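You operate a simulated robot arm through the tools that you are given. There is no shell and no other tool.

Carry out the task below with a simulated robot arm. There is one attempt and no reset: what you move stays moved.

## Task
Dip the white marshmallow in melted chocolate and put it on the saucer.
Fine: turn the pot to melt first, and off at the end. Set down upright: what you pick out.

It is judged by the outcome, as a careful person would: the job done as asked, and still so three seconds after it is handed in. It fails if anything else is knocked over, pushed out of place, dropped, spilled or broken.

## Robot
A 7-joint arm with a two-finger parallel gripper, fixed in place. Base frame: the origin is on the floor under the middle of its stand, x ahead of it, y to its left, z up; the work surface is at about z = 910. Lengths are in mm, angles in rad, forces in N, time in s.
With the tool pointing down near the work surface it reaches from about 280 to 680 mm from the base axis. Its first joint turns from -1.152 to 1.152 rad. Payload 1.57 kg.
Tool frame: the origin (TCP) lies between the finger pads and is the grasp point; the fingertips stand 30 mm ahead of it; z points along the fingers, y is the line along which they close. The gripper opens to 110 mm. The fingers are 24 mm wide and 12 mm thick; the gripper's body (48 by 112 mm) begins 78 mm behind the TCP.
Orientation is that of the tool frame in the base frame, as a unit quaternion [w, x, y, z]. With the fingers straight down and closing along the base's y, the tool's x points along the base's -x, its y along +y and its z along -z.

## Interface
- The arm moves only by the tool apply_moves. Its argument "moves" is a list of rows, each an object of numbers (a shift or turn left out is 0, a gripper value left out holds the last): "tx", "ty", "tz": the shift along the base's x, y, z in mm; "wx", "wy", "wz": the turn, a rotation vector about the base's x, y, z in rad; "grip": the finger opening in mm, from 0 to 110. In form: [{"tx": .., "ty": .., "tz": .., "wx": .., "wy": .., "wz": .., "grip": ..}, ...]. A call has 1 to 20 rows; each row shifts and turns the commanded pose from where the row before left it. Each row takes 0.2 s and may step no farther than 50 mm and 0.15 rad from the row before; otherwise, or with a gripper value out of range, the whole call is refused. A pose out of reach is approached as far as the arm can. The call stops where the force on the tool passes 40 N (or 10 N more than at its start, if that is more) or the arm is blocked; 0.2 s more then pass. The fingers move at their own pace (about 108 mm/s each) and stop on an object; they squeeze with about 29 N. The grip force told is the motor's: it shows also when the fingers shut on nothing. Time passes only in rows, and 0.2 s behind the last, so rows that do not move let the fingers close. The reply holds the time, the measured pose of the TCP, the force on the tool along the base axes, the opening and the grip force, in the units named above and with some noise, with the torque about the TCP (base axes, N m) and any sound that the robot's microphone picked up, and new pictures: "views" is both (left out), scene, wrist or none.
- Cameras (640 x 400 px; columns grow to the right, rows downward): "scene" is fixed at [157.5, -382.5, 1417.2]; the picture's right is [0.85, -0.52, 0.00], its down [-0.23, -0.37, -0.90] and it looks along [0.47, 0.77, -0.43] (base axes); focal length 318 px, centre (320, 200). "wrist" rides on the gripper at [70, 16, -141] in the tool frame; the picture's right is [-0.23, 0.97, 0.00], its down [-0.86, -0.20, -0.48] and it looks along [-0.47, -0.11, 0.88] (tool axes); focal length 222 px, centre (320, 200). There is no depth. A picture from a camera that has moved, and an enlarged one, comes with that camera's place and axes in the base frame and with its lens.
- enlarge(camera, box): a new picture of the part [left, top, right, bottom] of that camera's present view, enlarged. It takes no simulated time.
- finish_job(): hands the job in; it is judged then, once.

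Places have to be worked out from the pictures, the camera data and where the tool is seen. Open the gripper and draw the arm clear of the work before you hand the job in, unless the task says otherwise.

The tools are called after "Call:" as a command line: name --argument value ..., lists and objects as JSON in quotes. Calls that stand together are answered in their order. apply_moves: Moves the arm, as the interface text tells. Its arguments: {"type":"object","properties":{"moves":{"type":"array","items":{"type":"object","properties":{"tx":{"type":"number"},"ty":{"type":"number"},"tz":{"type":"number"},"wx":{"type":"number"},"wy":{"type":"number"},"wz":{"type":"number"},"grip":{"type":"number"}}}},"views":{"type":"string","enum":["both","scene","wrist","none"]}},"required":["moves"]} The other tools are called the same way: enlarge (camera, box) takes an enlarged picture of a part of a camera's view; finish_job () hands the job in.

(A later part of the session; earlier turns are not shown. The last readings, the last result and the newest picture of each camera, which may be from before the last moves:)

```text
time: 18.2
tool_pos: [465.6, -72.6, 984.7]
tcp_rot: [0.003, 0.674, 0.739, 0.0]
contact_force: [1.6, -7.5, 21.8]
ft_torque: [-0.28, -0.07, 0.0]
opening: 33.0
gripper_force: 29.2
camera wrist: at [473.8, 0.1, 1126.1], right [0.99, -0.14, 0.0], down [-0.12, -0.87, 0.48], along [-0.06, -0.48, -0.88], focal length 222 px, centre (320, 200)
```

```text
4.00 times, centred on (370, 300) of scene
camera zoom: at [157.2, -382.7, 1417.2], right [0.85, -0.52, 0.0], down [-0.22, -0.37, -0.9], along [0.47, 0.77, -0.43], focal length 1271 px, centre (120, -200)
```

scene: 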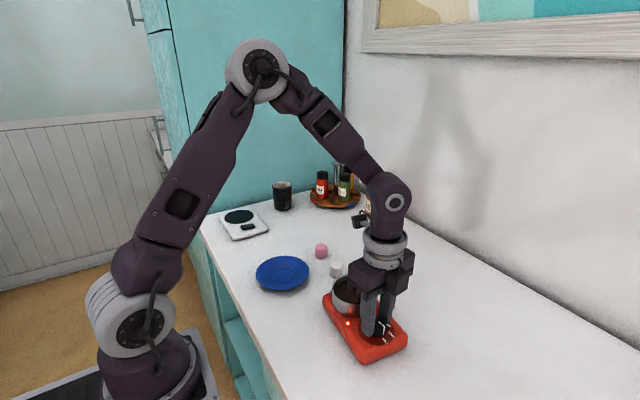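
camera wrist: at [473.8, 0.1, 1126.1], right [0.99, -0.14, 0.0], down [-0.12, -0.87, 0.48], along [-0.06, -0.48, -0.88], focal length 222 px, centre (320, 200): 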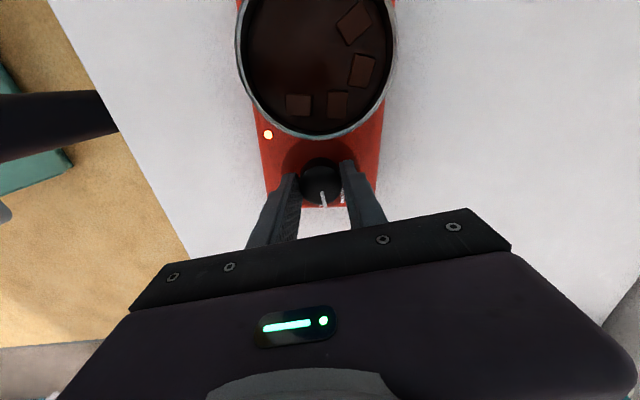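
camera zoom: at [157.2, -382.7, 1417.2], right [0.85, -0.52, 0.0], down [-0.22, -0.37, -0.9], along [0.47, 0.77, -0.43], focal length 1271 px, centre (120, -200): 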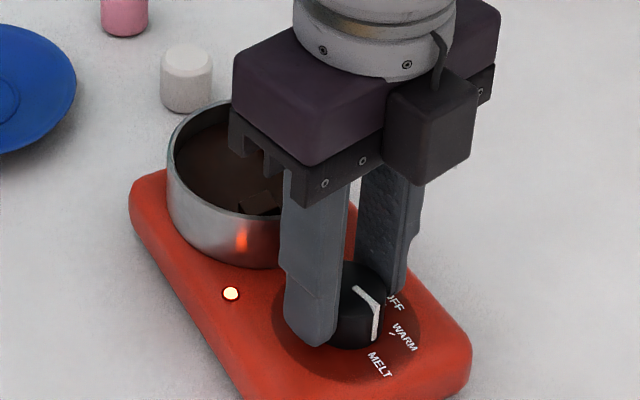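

The chunks are melting (only 4 left). I'm pressing at about 22 N and will turn the last ~12° to line the pointer up with MELT.

Call:
apply_moves --moves '[{"wz": -0.055}, {"wz": -0.055}, {"wz": -0.055}, {"wz": -0.055}]' --views "both"

Call:
enlarge --camera "wrist" --box '[240, 100, 400, 220]'

Call:
enlarge --camera "scene" --box '[320, 250, 420, 350]'

```text
time: 19.2
tool_pos: [464.7, -71.1, 984.7]
tcp_rot: [0.0, 0.751, 0.661, 0.001]
contact_force: [15.5, -1.0, 21.2]
ft_torque: [0.04, -0.58, 0.1]
opening: 32.9
gripper_force: 29.4
camera wrist: at [488.1, -3.5, 1125.6], right [0.94, -0.35, 0.0], down [-0.31, -0.82, 0.48], along [-0.17, -0.45, -0.88], focal length 222 px, centre (320, 200)
```

scene: 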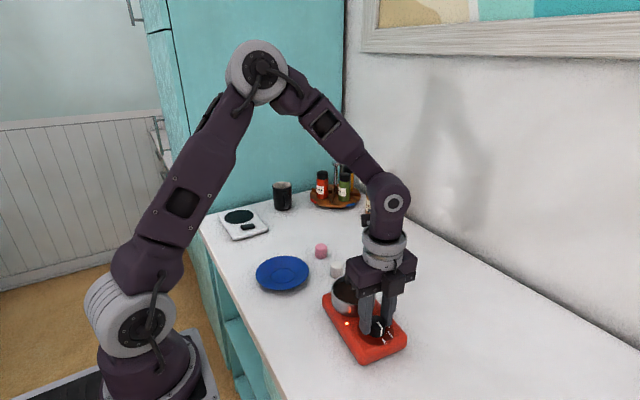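
wrist: 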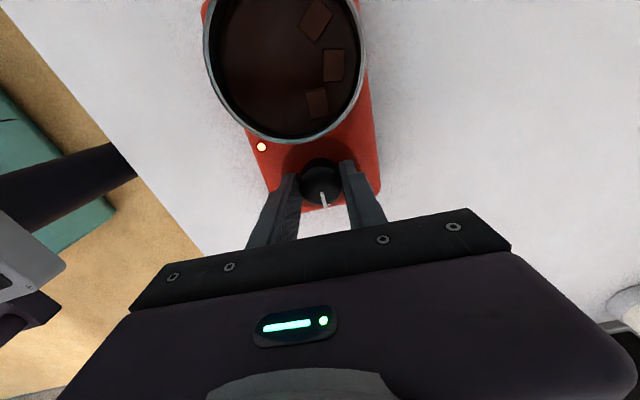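

```text
3.33 times, centred on (320, 160) of wrist
camera zoom: at [488.1, -3.5, 1125.6], right [0.94, -0.35, 0.0], down [-0.31, -0.82, 0.48], along [-0.17, -0.45, -0.88], focal length 740 px, centre (320, 333)
```

zoom: 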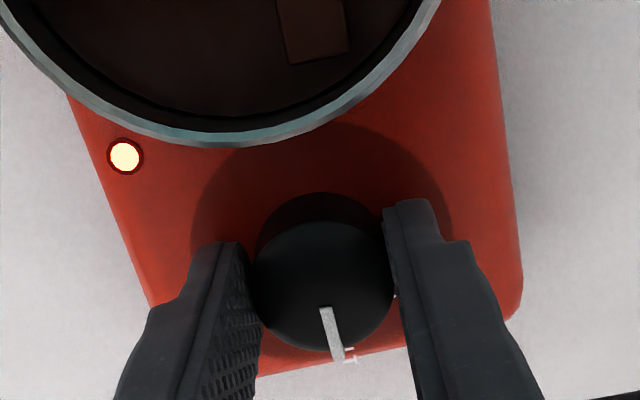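

```text
4.00 times, centred on (370, 300) of scene
camera zoom: at [157.6, -382.5, 1417.2], right [0.85, -0.52, 0.0], down [-0.23, -0.37, -0.9], along [0.47, 0.77, -0.43], focal length 1271 px, centre (120, -200)
```

zoom: 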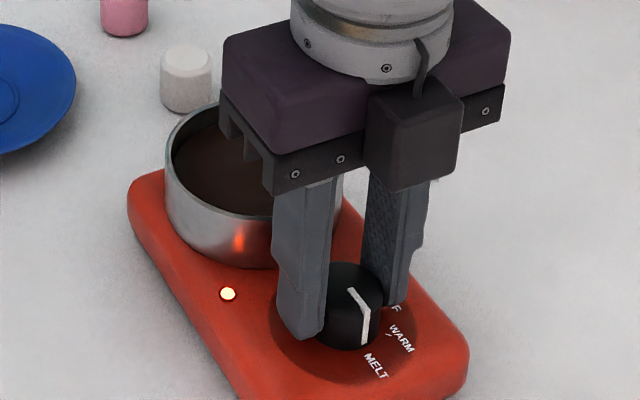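

The pointer is on MELT, the base didn't move, and only 3 chunks are left. I'll release, lift, and move over the white marshmallow while turning the gripper back to its neutral orientation.

Call:
apply_moves --moves '[{"tz": 2, "grip": 50}, {}, {"tz": 12}, {"tz": 30}, {"tz": 33}, {"tx": 4.5, "ty": 17, "wz": 0.1415}, {"tx": 4.5, "ty": 17, "wz": 0.1415}, {"tx": 4.5, "ty": 17, "wz": 0.1415}, {"tx": 4.5, "ty": 17, "wz": 0.1415}, {"tx": 4.5, "ty": 17, "wz": 0.1415}, {"tx": 4.5, "ty": 17, "wz": 0.1415}, {"tx": 4.5, "ty": 17, "wz": 0.1415}, {"tx": 4.5, "ty": 17, "wz": 0.1415}, {"tx": 4.5, "ty": 17, "wz": 0.1415}, {"tx": 4.5, "ty": 17, "wz": 0.1415}, {"tx": 4.5, "ty": 17, "wz": 0.1415}, {"tx": 4.5, "ty": 17, "wz": 0.1415, "grip": 60}]' --views "both"

Call:
enlarge --camera "scene" --box '[320, 250, 420, 350]'

Call:
enlarge --camera "wrist" --box '[240, 100, 400, 200]'

```text
time: 22.8
tool_pos: [517.4, 134.8, 1058.9]
tcp_rot: [0.0, -0.002, 1.0, 0.001]
contact_force: [-0.2, 0.5, 0.6]
ft_torque: [0.0, 0.02, 0.0]
opening: 59.7
gripper_force: 0.0
camera wrist: at [446.2, 150.0, 1201.6], right [0.22, 0.97, 0.0], down [0.86, -0.2, 0.48], along [0.47, -0.11, -0.88], focal length 222 px, centre (320, 200)
```

scene: 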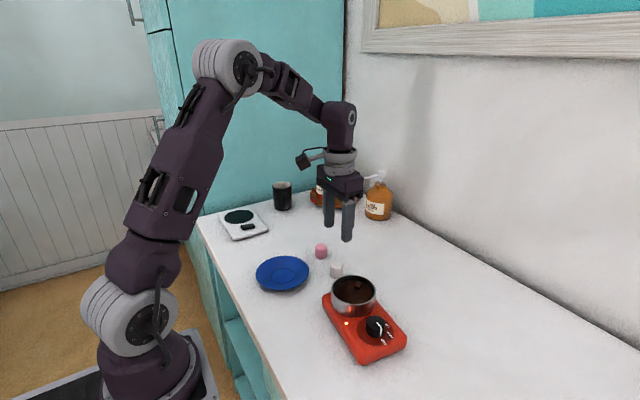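
wrist: 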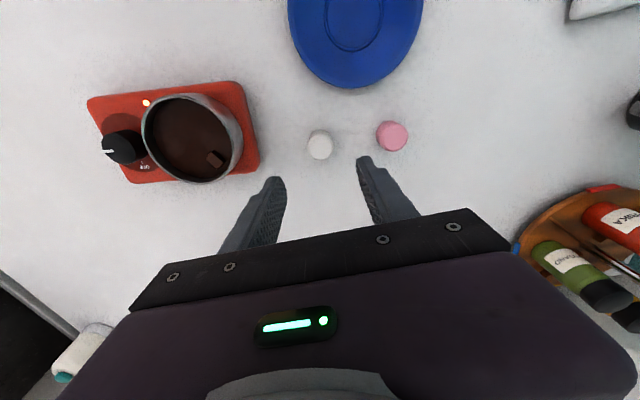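

```text
4.00 times, centred on (370, 300) of scene
camera zoom: at [157.5, -382.5, 1417.2], right [0.85, -0.52, 0.0], down [-0.23, -0.37, -0.9], along [0.47, 0.77, -0.43], focal length 1271 px, centre (120, -200)
```

zoom: 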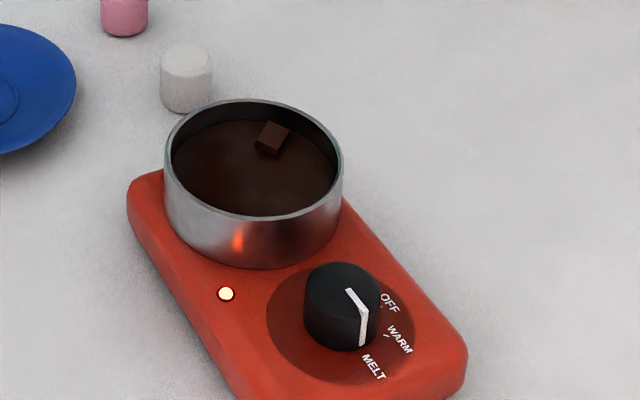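

```text
4.00 times, centred on (320, 150) of wrist
camera zoom: at [446.2, 150.0, 1201.6], right [0.22, 0.97, 0.0], down [0.86, -0.2, 0.48], along [0.47, -0.11, -0.88], focal length 888 px, centre (320, 400)
```

zoom: 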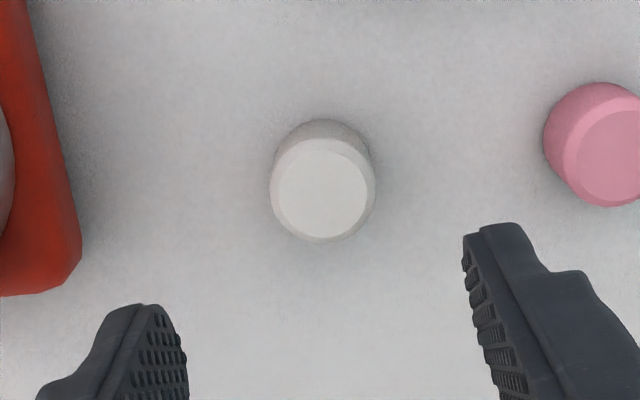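

Only one chunk is left and the pointer sits at MELT. The marshmallow is at about (518, 133.5) with its top at z ≈ 940, so I'll descend over its upper half, leaving the lower half free for dipping.

Call:
apply_moves --moves '[{"tx": 0.6, "ty": -1.2, "tz": -30, "grip": 56}, {"tz": -30}, {"tz": -24}, {"tz": -19}, {}]' --views "both"

Call:
enlarge --camera "wrist" --box '[240, 110, 400, 210]'

Call:
enlarge --camera "scene" --box '[300, 210, 400, 310]'

```text
time: 24.0
tool_pos: [518.4, 131.3, 957.0]
tcp_rot: [0.0, 0.001, 1.0, 0.0]
contact_force: [-0.3, -0.4, -0.1]
ft_torque: [0.0, 0.03, -0.02]
opening: 56.0
gripper_force: 0.1
camera wrist: at [447.8, 148.4, 1098.2], right [0.23, 0.97, 0.0], down [0.86, -0.2, 0.48], along [0.47, -0.11, -0.88], focal length 222 px, centre (320, 200)
```

scene: 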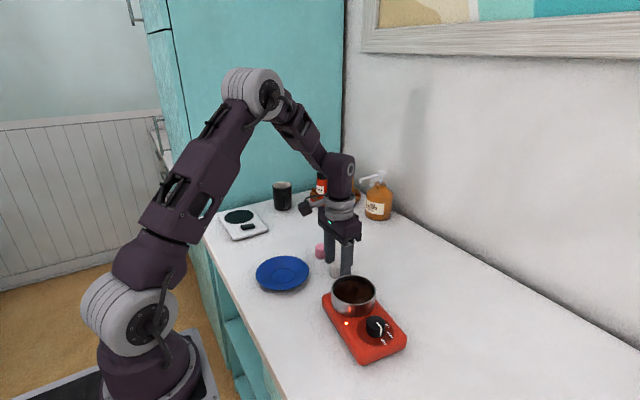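
wrist: 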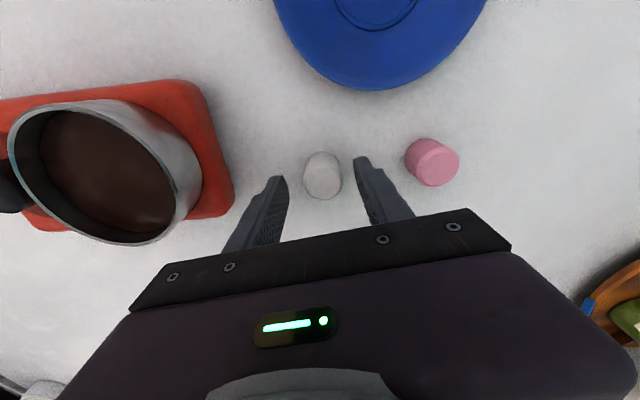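

```text
4.00 times, centred on (320, 160) of wrist
camera zoom: at [447.8, 148.4, 1098.2], right [0.23, 0.97, 0.0], down [0.86, -0.2, 0.48], along [0.47, -0.11, -0.88], focal length 888 px, centre (320, 360)
```

zoom: 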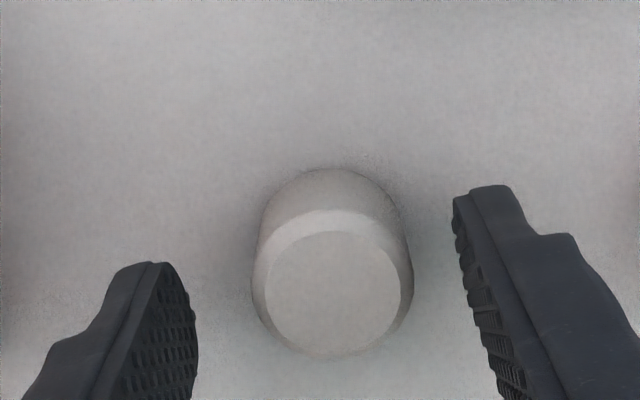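

```text
4.00 times, centred on (350, 260) of scene
camera zoom: at [157.5, -382.5, 1417.2], right [0.85, -0.52, 0.0], down [-0.23, -0.37, -0.9], along [0.47, 0.77, -0.43], focal length 1271 px, centre (200, -40)
```

zoom: 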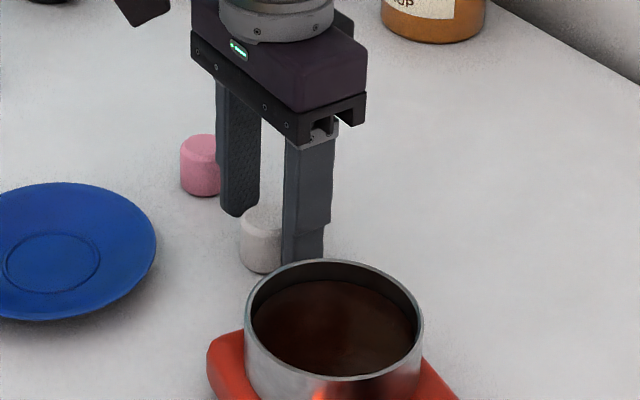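

All the chunks have melted. The marshmallow is between the fingers, slightly toward +y; I'll shift 1.5 mm and close on it.

Call:
apply_moves --moves '[{"ty": 1.5}, {"grip": 26}, {}, {}]' --views "both"

Call:
enlarge --camera "wrist" --box '[240, 110, 400, 210]'

Call:
enlarge --camera "scene" --box '[300, 210, 400, 310]'

```text
time: 25.0
tool_pos: [516.3, 133.0, 957.8]
tcp_rot: [0.0, 0.0, 1.0, 0.0]
contact_force: [0.4, 0.1, 0.2]
ft_torque: [-0.01, 0.01, 0.02]
opening: 28.2
gripper_force: 6.1
camera wrist: at [447.3, 150.0, 1099.1], right [0.23, 0.97, 0.0], down [0.86, -0.2, 0.48], along [0.47, -0.11, -0.88], focal length 222 px, centre (320, 200)
```

scene: 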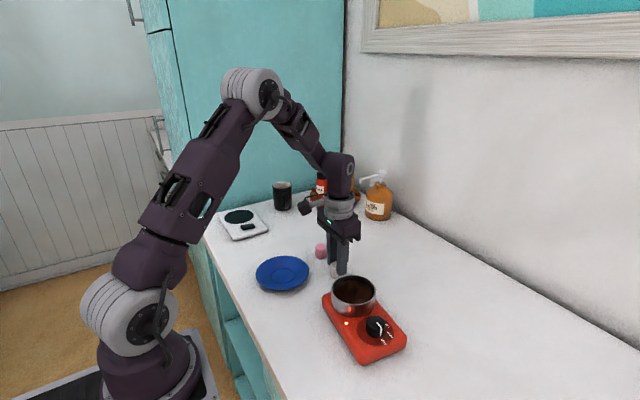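
wrist: 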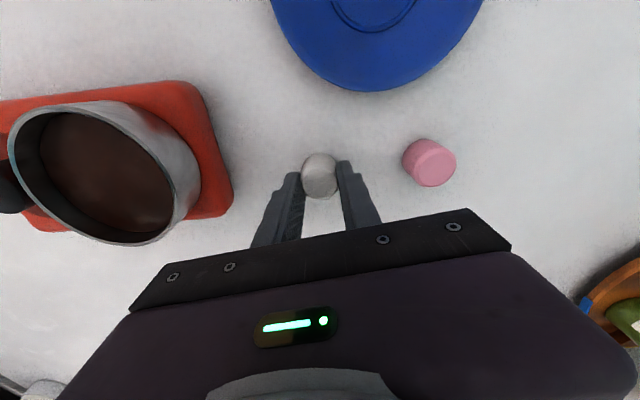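

```text
4.00 times, centred on (320, 160) of wrist
camera zoom: at [447.3, 150.0, 1099.1], right [0.23, 0.97, 0.0], down [0.86, -0.2, 0.48], along [0.47, -0.11, -0.88], focal length 888 px, centre (320, 360)
```

zoom: 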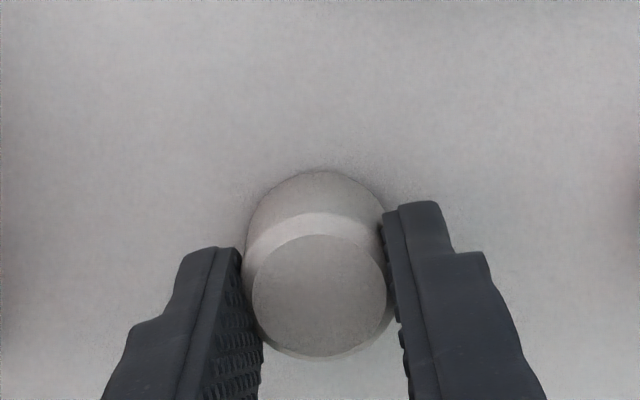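

```text
4.00 times, centred on (350, 260) of scene
camera zoom: at [157.5, -382.5, 1417.2], right [0.85, -0.52, 0.0], down [-0.23, -0.37, -0.9], along [0.47, 0.77, -0.43], focal length 1271 px, centre (200, -40)
```

zoom: 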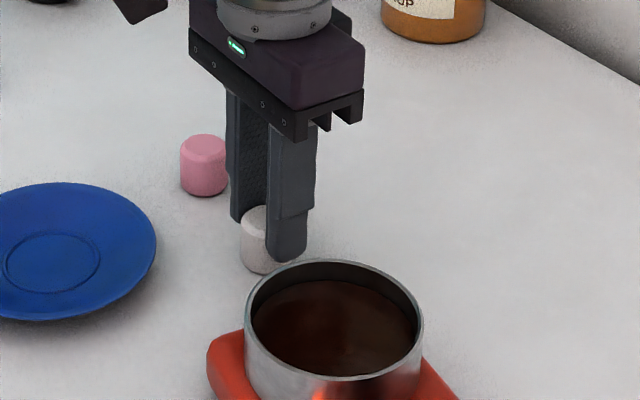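

The marshmallow is held at 28 mm opening with about 6 N. I'll firm up the squeeze slightly and lift.

Call:
apply_moves --moves '[{"grip": 22}, {"tz": 8}, {"tz": 20}, {"tz": 35}, {"tz": 35}]' --views "both"

Call:
enlarge --camera "scene" --box '[300, 160, 400, 260]'

Call:
enlarge --camera "wrist" --box '[100, 60, 400, 220]'

```text
time: 26.2
tool_pos: [516.5, 133.4, 1055.5]
tcp_rot: [0.001, 0.0, 1.0, 0.001]
contact_force: [0.4, -0.3, 0.4]
ft_torque: [-0.03, 0.04, -0.01]
opening: 23.7
gripper_force: 28.5
camera wrist: at [445.3, 150.2, 1197.2], right [0.23, 0.97, 0.0], down [0.86, -0.2, 0.48], along [0.47, -0.11, -0.88], focal length 222 px, centre (320, 200)
```

scene: 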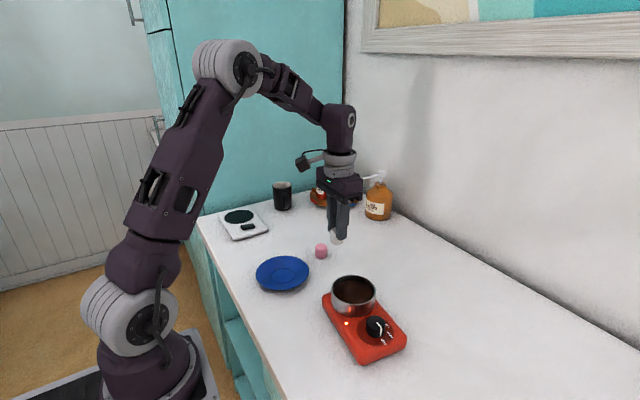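
wrist: 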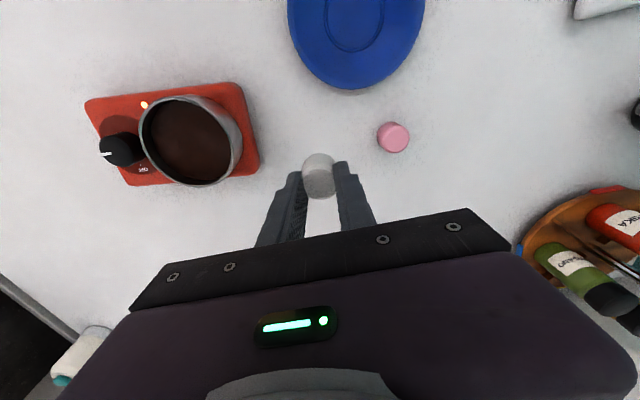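

```text
4.00 times, centred on (350, 210) of scene
camera zoom: at [157.5, -382.5, 1417.2], right [0.85, -0.52, 0.0], down [-0.23, -0.37, -0.9], along [0.47, 0.77, -0.43], focal length 1271 px, centre (200, 160)
```

zoom: 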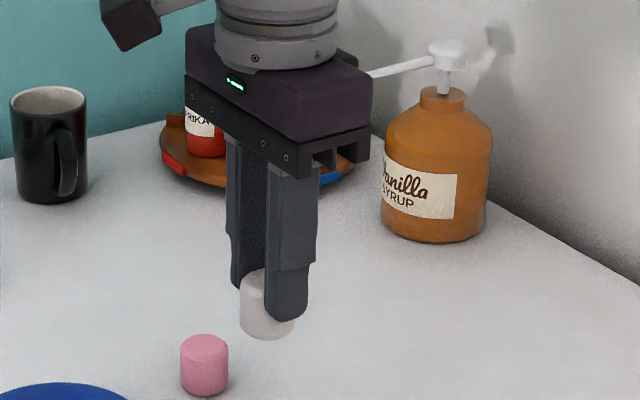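

```text
2.13 times, centred on (250, 140) of wrist
camera zoom: at [445.3, 150.2, 1197.2], right [0.23, 0.97, 0.0], down [0.86, -0.2, 0.48], along [0.47, -0.11, -0.88], focal length 474 px, centre (469, 328)
```

zoom: 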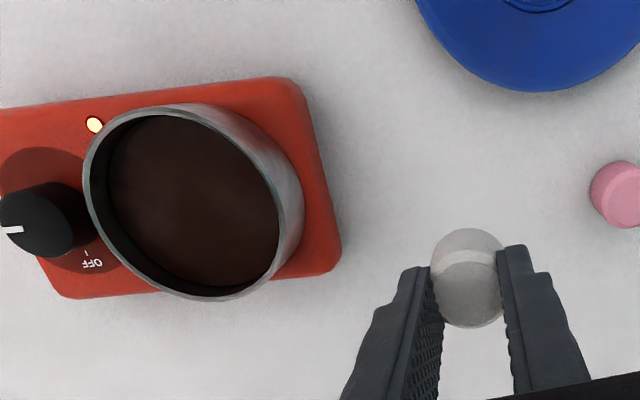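

The marshmallow is held firmly with its lower half free. I'll ease the squeeze slightly and move over the pot to check centring.

Call:
apply_moves --moves '[{"grip": 24.5}, {"tx": -12, "ty": -30}, {"tx": -12, "ty": -30}, {"tx": -12, "ty": -30}, {"tx": -11, "ty": -31}, {}]' --views "both"

Call:
enlarge --camera "scene" --box '[310, 220, 410, 320]'

Call:
enlarge --camera "wrist" --box '[220, 60, 420, 200]'

```text
time: 27.6
tool_pos: [471.3, 13.7, 1054.1]
tcp_rot: [0.0, -0.001, 1.0, 0.001]
contact_force: [0.5, -0.4, 0.0]
ft_torque: [-0.01, 0.02, 0.04]
opening: 28.5
gripper_force: 28.8
camera wrist: at [400.0, 30.6, 1196.3], right [0.23, 0.97, 0.0], down [0.85, -0.2, 0.48], along [0.47, -0.11, -0.88], focal length 222 px, centre (320, 200)
```

scene: 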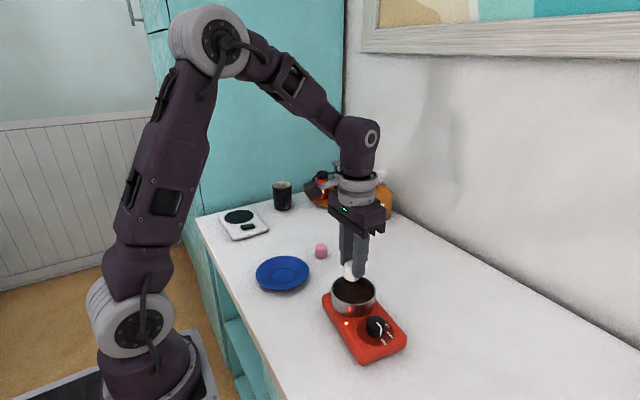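
wrist: 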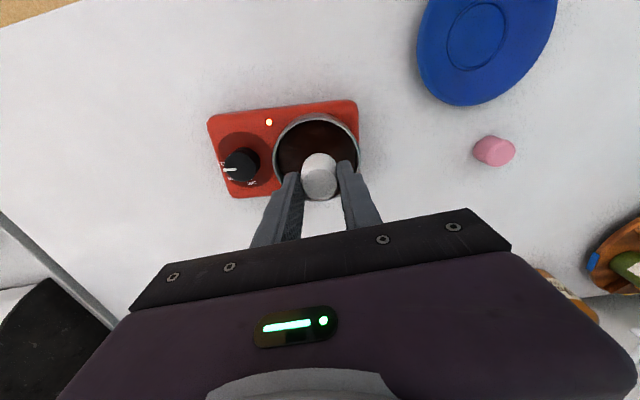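

```text
4.00 times, centred on (360, 270) of scene
camera zoom: at [157.5, -382.5, 1417.2], right [0.85, -0.52, 0.0], down [-0.23, -0.37, -0.9], along [0.47, 0.77, -0.43], focal length 1271 px, centre (160, -80)
```

zoom: 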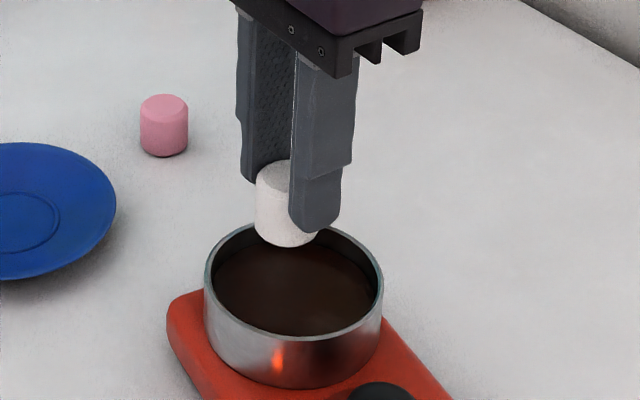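

```text
2.86 times, centred on (320, 130) of wrist
camera zoom: at [400.0, 30.6, 1196.3], right [0.23, 0.97, 0.0], down [0.85, -0.2, 0.48], along [0.47, -0.11, -0.88], focal length 635 px, centre (320, 400)
```

zoom: 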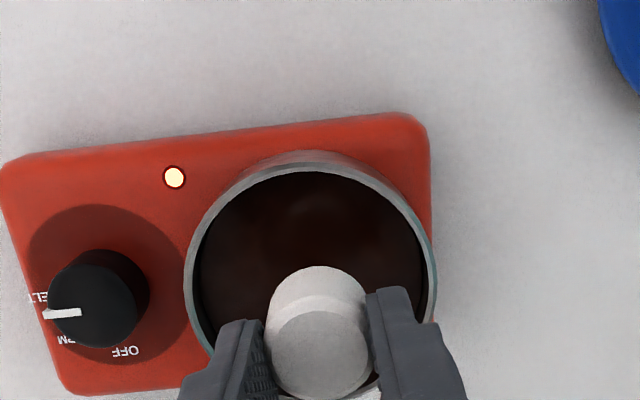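

The marshmallow hangs almost over the pot centre; a small shift of about -2.5 mm in y centres it. I'll lower it until its bottom is near the chocolate surface and check.

Call:
apply_moves --moves '[{"ty": -2.5, "tz": -12}, {"tz": -14}, {"tz": -10}, {"tz": -6}, {}]' --views "both"

Call:
enlarge --camera "scene" --box '[310, 220, 410, 320]'

Call:
enlarge --camera "wrist" --box '[220, 80, 420, 220]'

```text
time: 28.8
tool_pos: [470.6, 8.1, 1014.2]
tcp_rot: [0.001, 0.0, 1.0, 0.0]
contact_force: [-3.7, -0.2, 21.0]
ft_torque: [0.01, 0.23, -0.02]
opening: 28.8
gripper_force: 28.5
camera wrist: at [400.1, 25.4, 1156.4], right [0.23, 0.97, 0.0], down [0.85, -0.2, 0.48], along [0.47, -0.11, -0.88], focal length 222 px, centre (320, 200)
```

scene: 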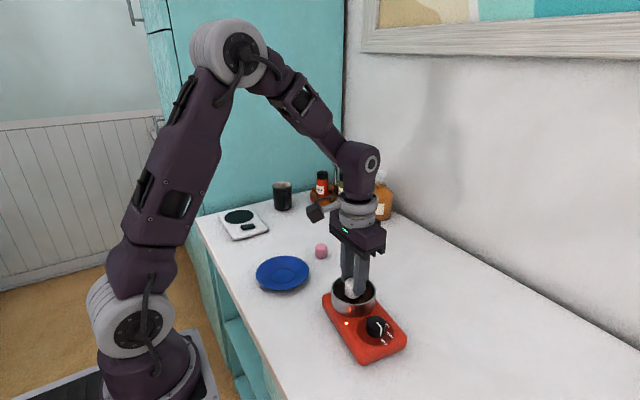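
wrist: 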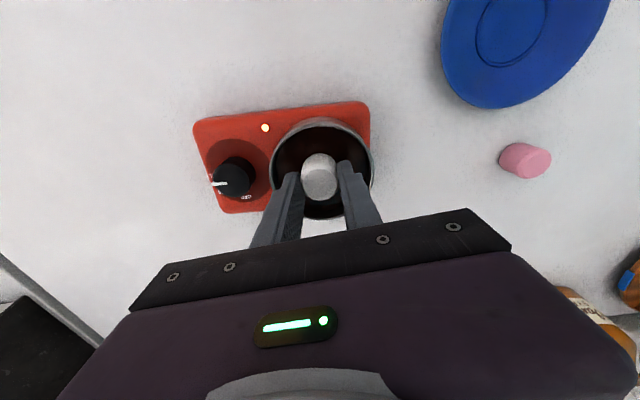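

```text
4.00 times, centred on (360, 270) of scene
camera zoom: at [157.1, -382.5, 1417.2], right [0.85, -0.52, 0.0], down [-0.22, -0.37, -0.9], along [0.47, 0.77, -0.43], focal length 1271 px, centre (160, -80)
```

zoom: 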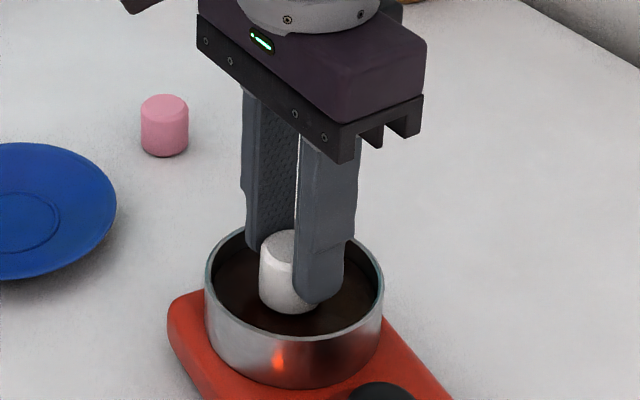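

```text
2.86 times, centred on (320, 150) of wrist
camera zoom: at [400.1, 25.4, 1156.4], right [0.23, 0.97, 0.0], down [0.85, -0.2, 0.48], along [0.47, -0.11, -0.88], focal length 635 px, centre (320, 343)
```

zoom: 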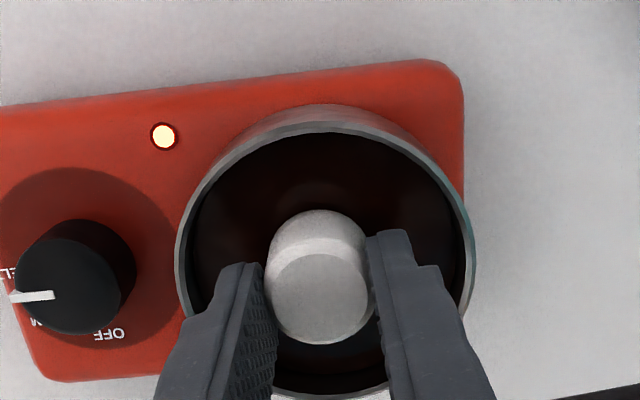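

There is a 21 N upward force, so the marshmallow's bottom is already touching something at z ≈ 965. I'll zoom in on the contact.

Call:
enlarge --camera "scene" --box '[330, 265, 380, 315]'

Call:
enlarge --camera "wrist" --box '[265, 110, 385, 220]'

```text
8.00 times, centred on (355, 290) of scene
camera zoom: at [157.1, -382.5, 1417.2], right [0.85, -0.52, 0.0], down [-0.22, -0.37, -0.9], along [0.47, 0.77, -0.43], focal length 2543 px, centre (40, -520)
```

zoom: 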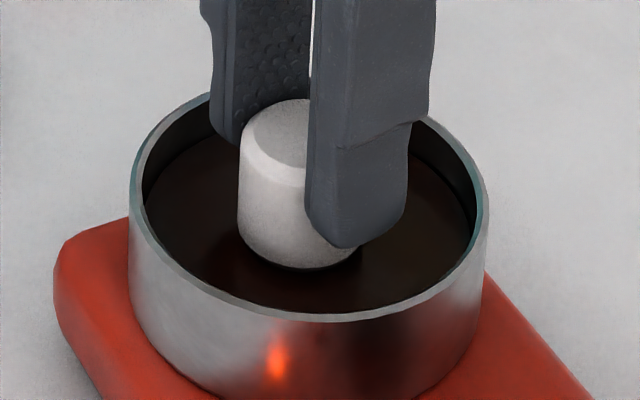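

```text
3.64 times, centred on (325, 165) of wrist
camera zoom: at [400.1, 25.4, 1156.4], right [0.23, 0.97, 0.0], down [0.85, -0.2, 0.48], along [0.47, -0.11, -0.88], focal length 808 px, centre (302, 327)
```

zoom: 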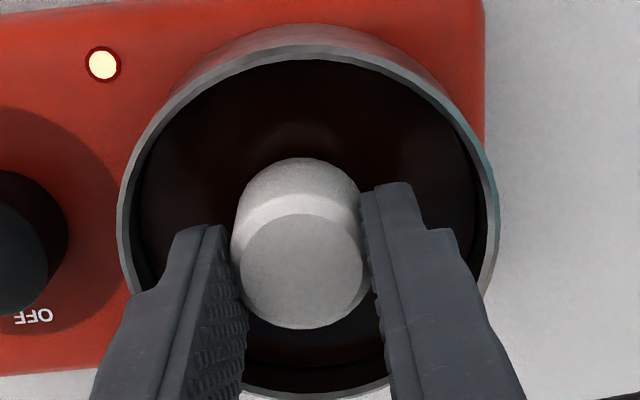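

The marshmallow seems to sit on the surface rather than sink in, so the chocolate may not be fully liquid yet or the force may be transient. I'll lift a few millimetres and look at the reading and the marshmallow's bottom.

Call:
apply_moves --moves '[{"tz": 3}, {"tz": 3}, {}]' --views "both"

Call:
enlarge --camera "scene" --box '[330, 265, 380, 315]'

```text
time: 29.6
tool_pos: [471.3, 10.2, 1018.8]
tcp_rot: [0.0, 0.0, 1.0, 0.0]
contact_force: [0.7, -0.3, 0.5]
ft_torque: [-0.01, 0.0, 0.01]
opening: 28.7
gripper_force: 28.9
camera wrist: at [400.9, 26.2, 1160.7], right [0.23, 0.97, 0.0], down [0.86, -0.2, 0.48], along [0.47, -0.11, -0.88], focal length 222 px, centre (320, 200)
```

scene: 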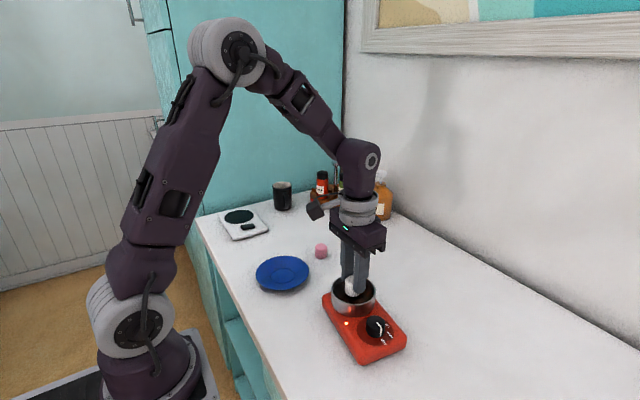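
wrist: 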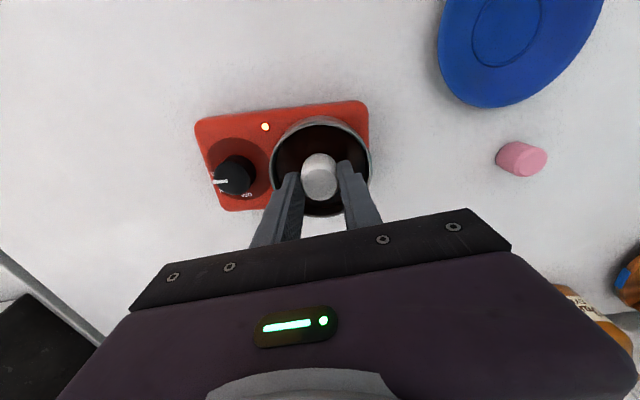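

```text
8.00 times, centred on (355, 290) of scene
camera zoom: at [157.5, -382.5, 1417.2], right [0.85, -0.52, 0.0], down [-0.23, -0.37, -0.9], along [0.47, 0.77, -0.43], focal length 2543 px, centre (40, -520)
```

zoom: 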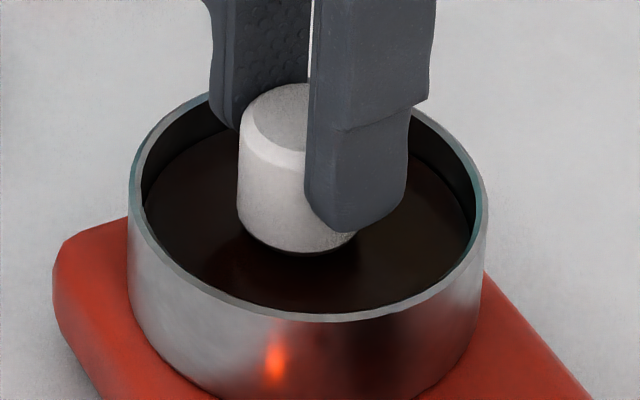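

The force vanished after lifting and the marshmallow is still white, so the chocolate surface held it and may still be melting through. I'll wait a few seconds above it and watch for changes.

Call:
apply_moves --moves '[{"tz": 5}, {}, {}, {}, {}, {}, {}, {}, {}, {}, {}, {}, {}, {}, {}, {}, {}, {}, {}, {}]' --views "both"

Call:
enlarge --camera "scene" --box '[330, 265, 410, 345]'

Call:
enlarge --camera "wrist" --box '[180, 80, 400, 220]'

```text
time: 33.8
tool_pos: [471.1, 9.2, 1023.9]
tcp_rot: [0.001, 0.001, 1.0, 0.0]
contact_force: [-0.8, 0.3, 0.2]
ft_torque: [0.02, 0.02, -0.01]
opening: 28.8
gripper_force: 29.3
camera wrist: at [400.4, 26.7, 1166.2], right [0.23, 0.97, 0.0], down [0.86, -0.2, 0.48], along [0.47, -0.11, -0.88], focal length 222 px, centre (320, 200)
```

scene: 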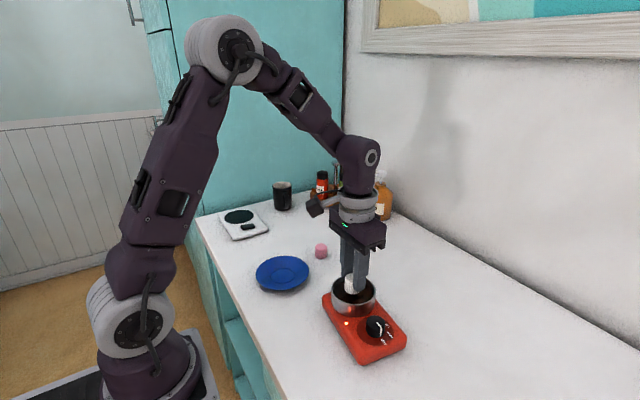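
wrist: 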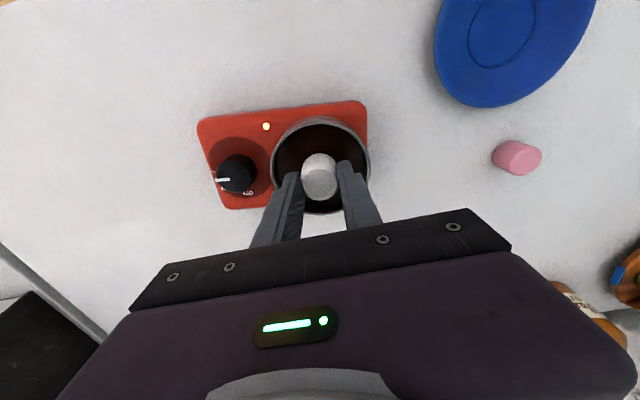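

```text
5.00 times, centred on (370, 305) of scene
camera zoom: at [157.5, -382.5, 1417.2], right [0.85, -0.52, 0.0], down [-0.23, -0.37, -0.9], along [0.47, 0.77, -0.43], focal length 1589 px, centre (70, -325)
```

zoom: 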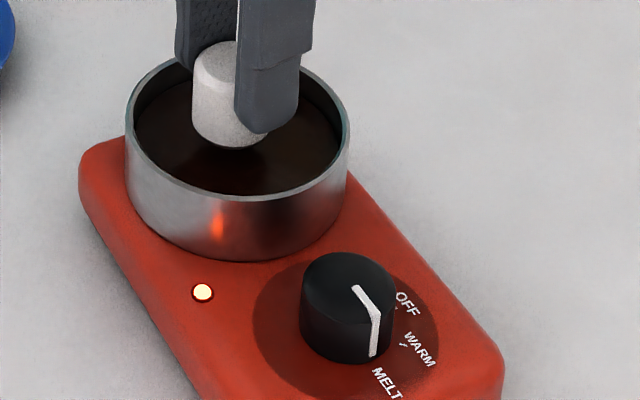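

```text
2.86 times, centred on (290, 150) of wrist
camera zoom: at [400.4, 26.7, 1166.2], right [0.23, 0.97, 0.0], down [0.86, -0.2, 0.48], along [0.47, -0.11, -0.88], focal length 635 px, centre (406, 343)
```

zoom: 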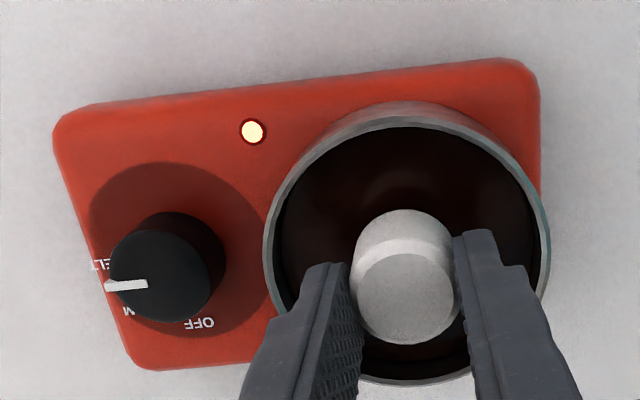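

The knob pointer appears at MELT or slightly short of it, and nothing else changed visibly. I'll lower slowly in 2 mm steps and watch where resistance starts.

Call:
apply_moves --moves '[{"tz": -3}, {"tz": -2}, {"tz": -2}, {"tz": -1}, {}]' --views "none"

Call:
apply_moves --moves '[{"tz": -1}, {}]' --views "none"

Call:
apply_moves --moves '[{"tz": -1}, {}]' --views "none"

```text
time: 35.0
tool_pos: [471.1, 11.2, 1014.5]
tcp_rot: [0.001, 0.0, 1.0, 0.0]
contact_force: [-0.1, 0.1, 3.2]
ft_torque: [-0.03, 0.08, -0.02]
opening: 28.7
gripper_force: 28.8
```

```text
time: 35.6
tool_pos: [472.0, 9.9, 1014.6]
tcp_rot: [0.001, 0.0, 1.0, 0.001]
contact_force: [-2.5, 1.8, 19.5]
ft_torque: [0.03, 0.13, -0.01]
opening: 28.8
gripper_force: 28.9
```

```text
time: 36.2
tool_pos: [470.5, 9.2, 1012.4]
tcp_rot: [0.001, -0.001, 1.0, 0.0]
contact_force: [-0.5, 1.6, 24.8]
ft_torque: [0.06, 0.05, 0.0]
opening: 29.1
gripper_force: 28.9
```

It's a rigid contact starting at TCP ≈ 1015. I'll look closely from both cameras to see what is touching what.

Call:
apply_moves --moves '[{"tz": 1.5}]' --views "both"

Call:
enlarge --camera "scene" --box '[335, 265, 375, 305]'

Call:
enlarge --camera "wrist" --box '[270, 110, 380, 220]'

Call:
enlarge --camera "scene" --box '[300, 190, 400, 320]'

```text
time: 36.6
tool_pos: [470.2, 11.1, 1014.6]
tcp_rot: [-0.002, 0.0, 1.0, 0.0]
contact_force: [0.6, 0.7, 0.7]
ft_torque: [0.01, 0.02, -0.02]
opening: 28.8
gripper_force: 29.0
camera wrist: at [400.7, 27.1, 1156.5], right [0.23, 0.97, 0.0], down [0.86, -0.2, 0.48], along [0.46, -0.11, -0.88], focal length 222 px, centre (320, 200)
```

scene: 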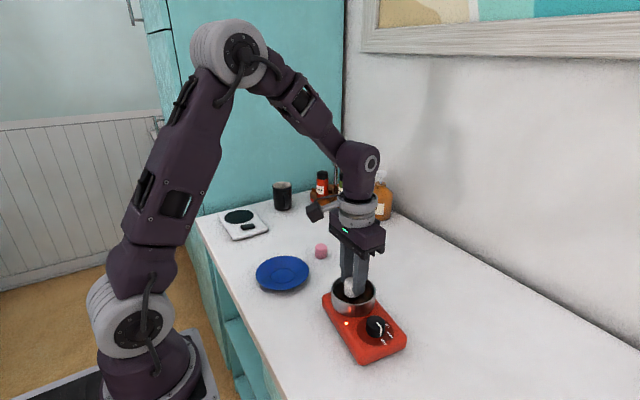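
wrist: 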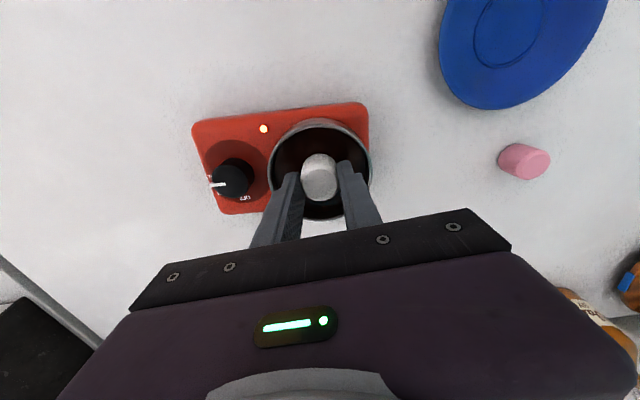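

```text
10.00 times, centred on (355, 285) of scene
camera zoom: at [157.5, -382.5, 1417.2], right [0.85, -0.52, 0.0], down [-0.23, -0.37, -0.9], along [0.47, 0.77, -0.43], focal length 3179 px, centre (-30, -650)
```

zoom: 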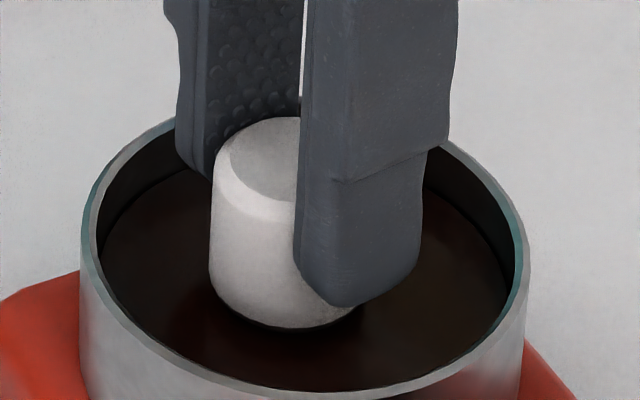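

```text
3.64 times, centred on (325, 165) of wrist
camera zoom: at [400.7, 27.1, 1156.5], right [0.23, 0.97, 0.0], down [0.86, -0.2, 0.48], along [0.46, -0.11, -0.88], focal length 808 px, centre (302, 327)
```

zoom: 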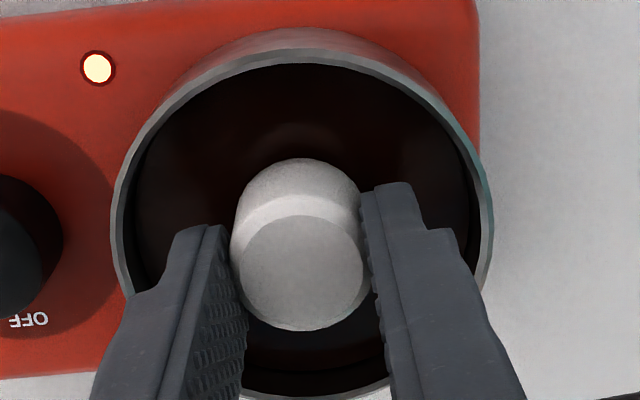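

```text
3.08 times, centred on (350, 255) of scene
camera zoom: at [157.5, -382.5, 1417.2], right [0.85, -0.52, 0.0], down [-0.23, -0.37, -0.9], along [0.47, 0.77, -0.43], focal length 978 px, centre (228, 31)
```

zoom: 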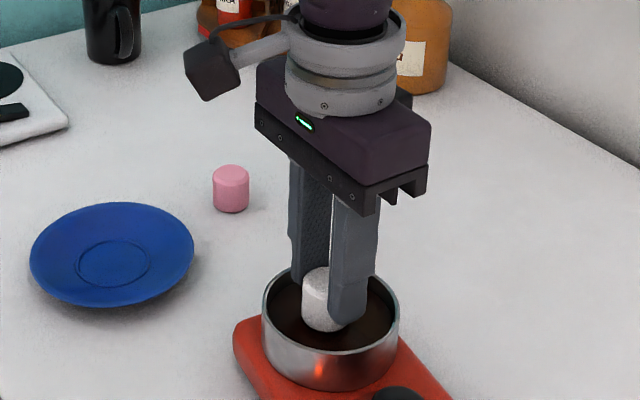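

The marshmallow's bottom meets the chocolate surface itself at z ≈ 966. I'll lift well clear to see whether its underside picked up chocolate and to inspect the surface.

Call:
apply_moves --moves '[{"tz": 15}, {"tz": 20}, {"tz": 20}, {}]' --views "both"

Call:
enlarge --camera "scene" --box '[325, 235, 385, 295]'

Call:
enlarge --camera "scene" --box '[330, 265, 410, 345]'

Call:
enlarge --camera "wrist" --box '[180, 60, 400, 200]'

```text
time: 37.6
tool_pos: [472.2, 11.8, 1071.4]
tcp_rot: [0.0, 0.0, 1.0, 0.0]
contact_force: [-0.6, 0.1, -0.3]
ft_torque: [0.02, -0.04, 0.03]
opening: 28.8
gripper_force: 28.9
camera wrist: at [401.8, 27.9, 1212.5], right [0.23, 0.97, 0.0], down [0.86, -0.2, 0.48], along [0.47, -0.11, -0.88], focal length 222 px, centre (320, 200)
```

scene: 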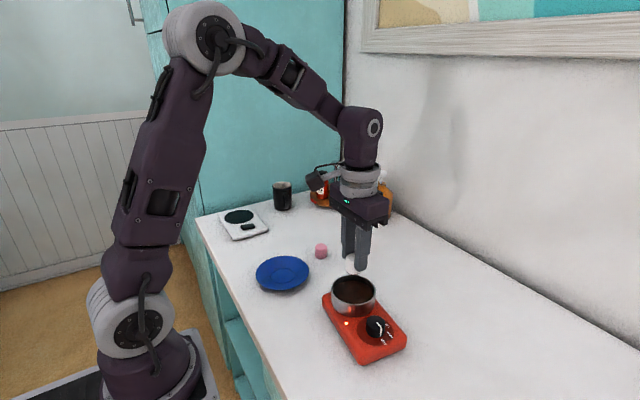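
wrist: 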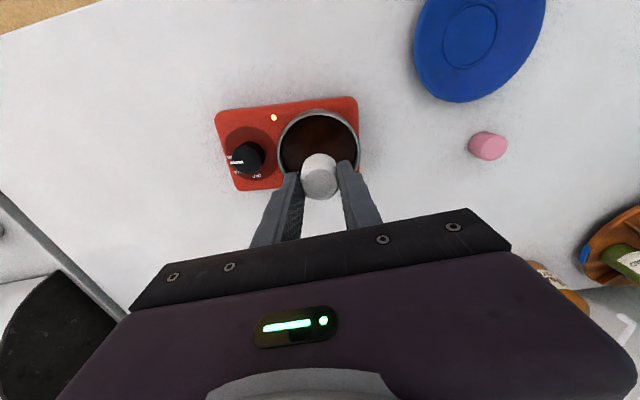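

```text
6.67 times, centred on (355, 265) of scene
camera zoom: at [157.5, -382.5, 1417.2], right [0.85, -0.52, 0.0], down [-0.23, -0.37, -0.9], along [0.47, 0.77, -0.43], focal length 2119 px, centre (87, -233)
```

zoom: 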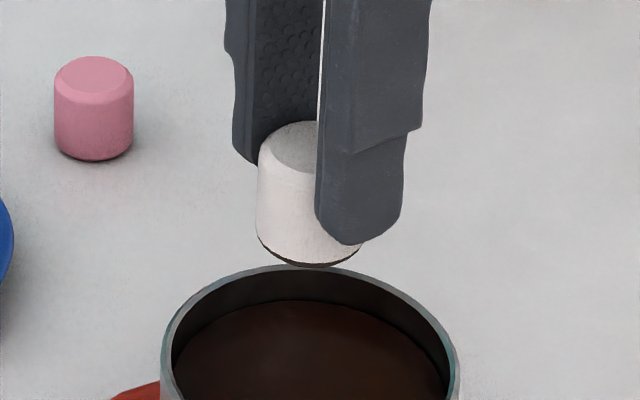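

```text
5.00 times, centred on (370, 305) of scene
camera zoom: at [157.5, -382.5, 1417.2], right [0.85, -0.52, 0.0], down [-0.23, -0.37, -0.9], along [0.47, 0.77, -0.43], focal length 1589 px, centre (70, -325)
```

zoom: 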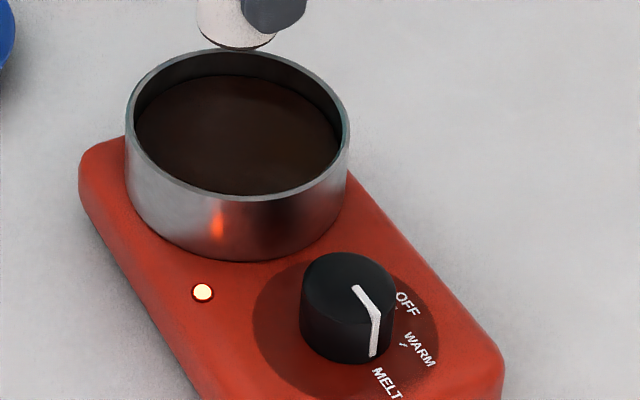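

```text
2.86 times, centred on (290, 130) of wrist
camera zoom: at [401.8, 27.9, 1212.5], right [0.23, 0.97, 0.0], down [0.86, -0.2, 0.48], along [0.47, -0.11, -0.88], focal length 635 px, centre (406, 400)
```

zoom: 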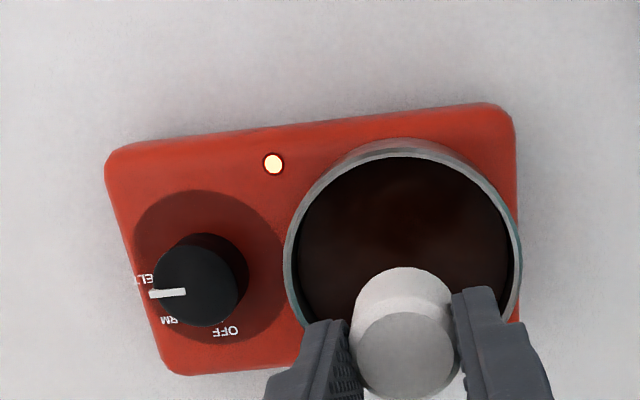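

A thin chocolate band has formed on the marshmallow's bottom edge, so the chocolate does coat it but the dip was only a couple of mm deep. I'll dip again, slowly, to see whether it now goes deeper.

Call:
apply_moves --moves '[{"tx": 2, "tz": -20}, {"tz": -20}, {"tz": -10}, {"tz": -3}, {"tz": -2}, {"tz": -1}, {}]' --views "none"

Call:
apply_moves --moves '[{"tz": -1}, {}]' --views "both"

Call:
enlarge --camera "scene" --box '[335, 265, 375, 305]'

Call:
enlarge --camera "wrist" --box '[270, 110, 380, 220]'

```text
time: 39.2
tool_pos: [473.9, 9.5, 1014.3]
tcp_rot: [0.0, 0.0, 1.0, -0.001]
contact_force: [0.6, 0.9, 1.9]
ft_torque: [0.04, -0.06, -0.01]
opening: 28.7
gripper_force: 28.3
```

```text
time: 39.8
tool_pos: [474.2, 9.0, 1013.9]
tcp_rot: [0.0, 0.0, 1.0, 0.0]
contact_force: [0.1, -2.2, 8.7]
ft_torque: [-0.06, 0.0, 0.04]
opening: 28.9
gripper_force: 28.9
camera wrist: at [403.1, 26.6, 1155.6], right [0.23, 0.97, 0.0], down [0.85, -0.2, 0.48], along [0.47, -0.11, -0.88], focal length 222 px, centre (320, 200)
```

scene: 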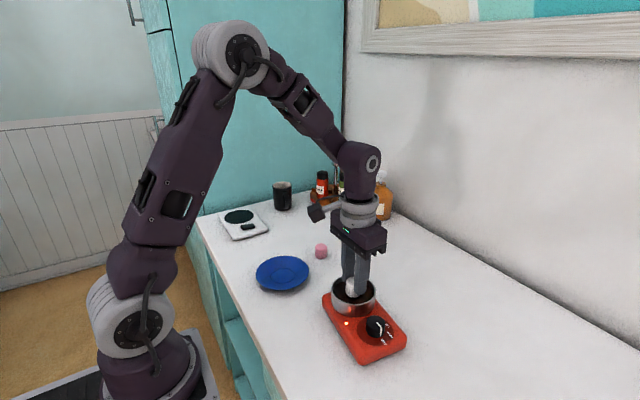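
wrist: 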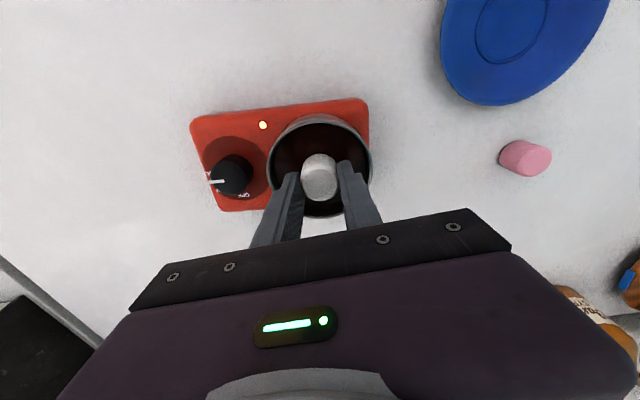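

```text
10.00 times, centred on (355, 285) of scene
camera zoom: at [157.3, -382.5, 1417.2], right [0.85, -0.52, 0.0], down [-0.23, -0.37, -0.9], along [0.47, 0.77, -0.43], focal length 3179 px, centre (-30, -650)
```

zoom: 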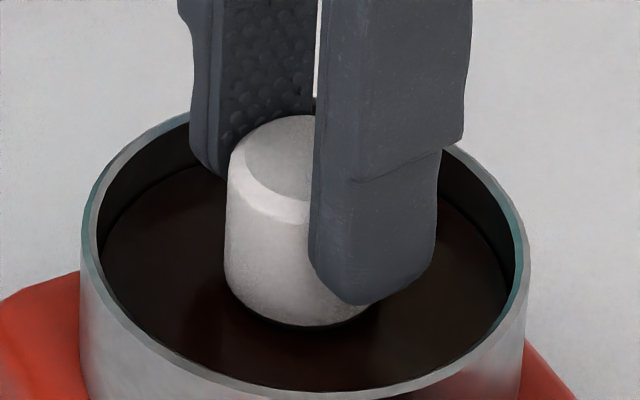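

```text
3.64 times, centred on (325, 165) of wrist
camera zoom: at [403.1, 26.6, 1155.6], right [0.23, 0.97, 0.0], down [0.85, -0.2, 0.48], along [0.47, -0.11, -0.88], focal length 808 px, centre (302, 327)
```

zoom: 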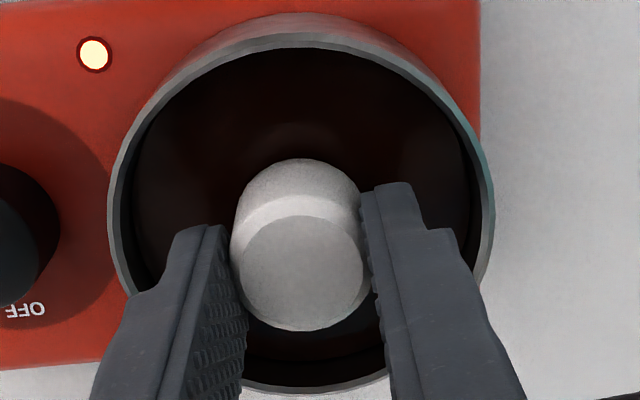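

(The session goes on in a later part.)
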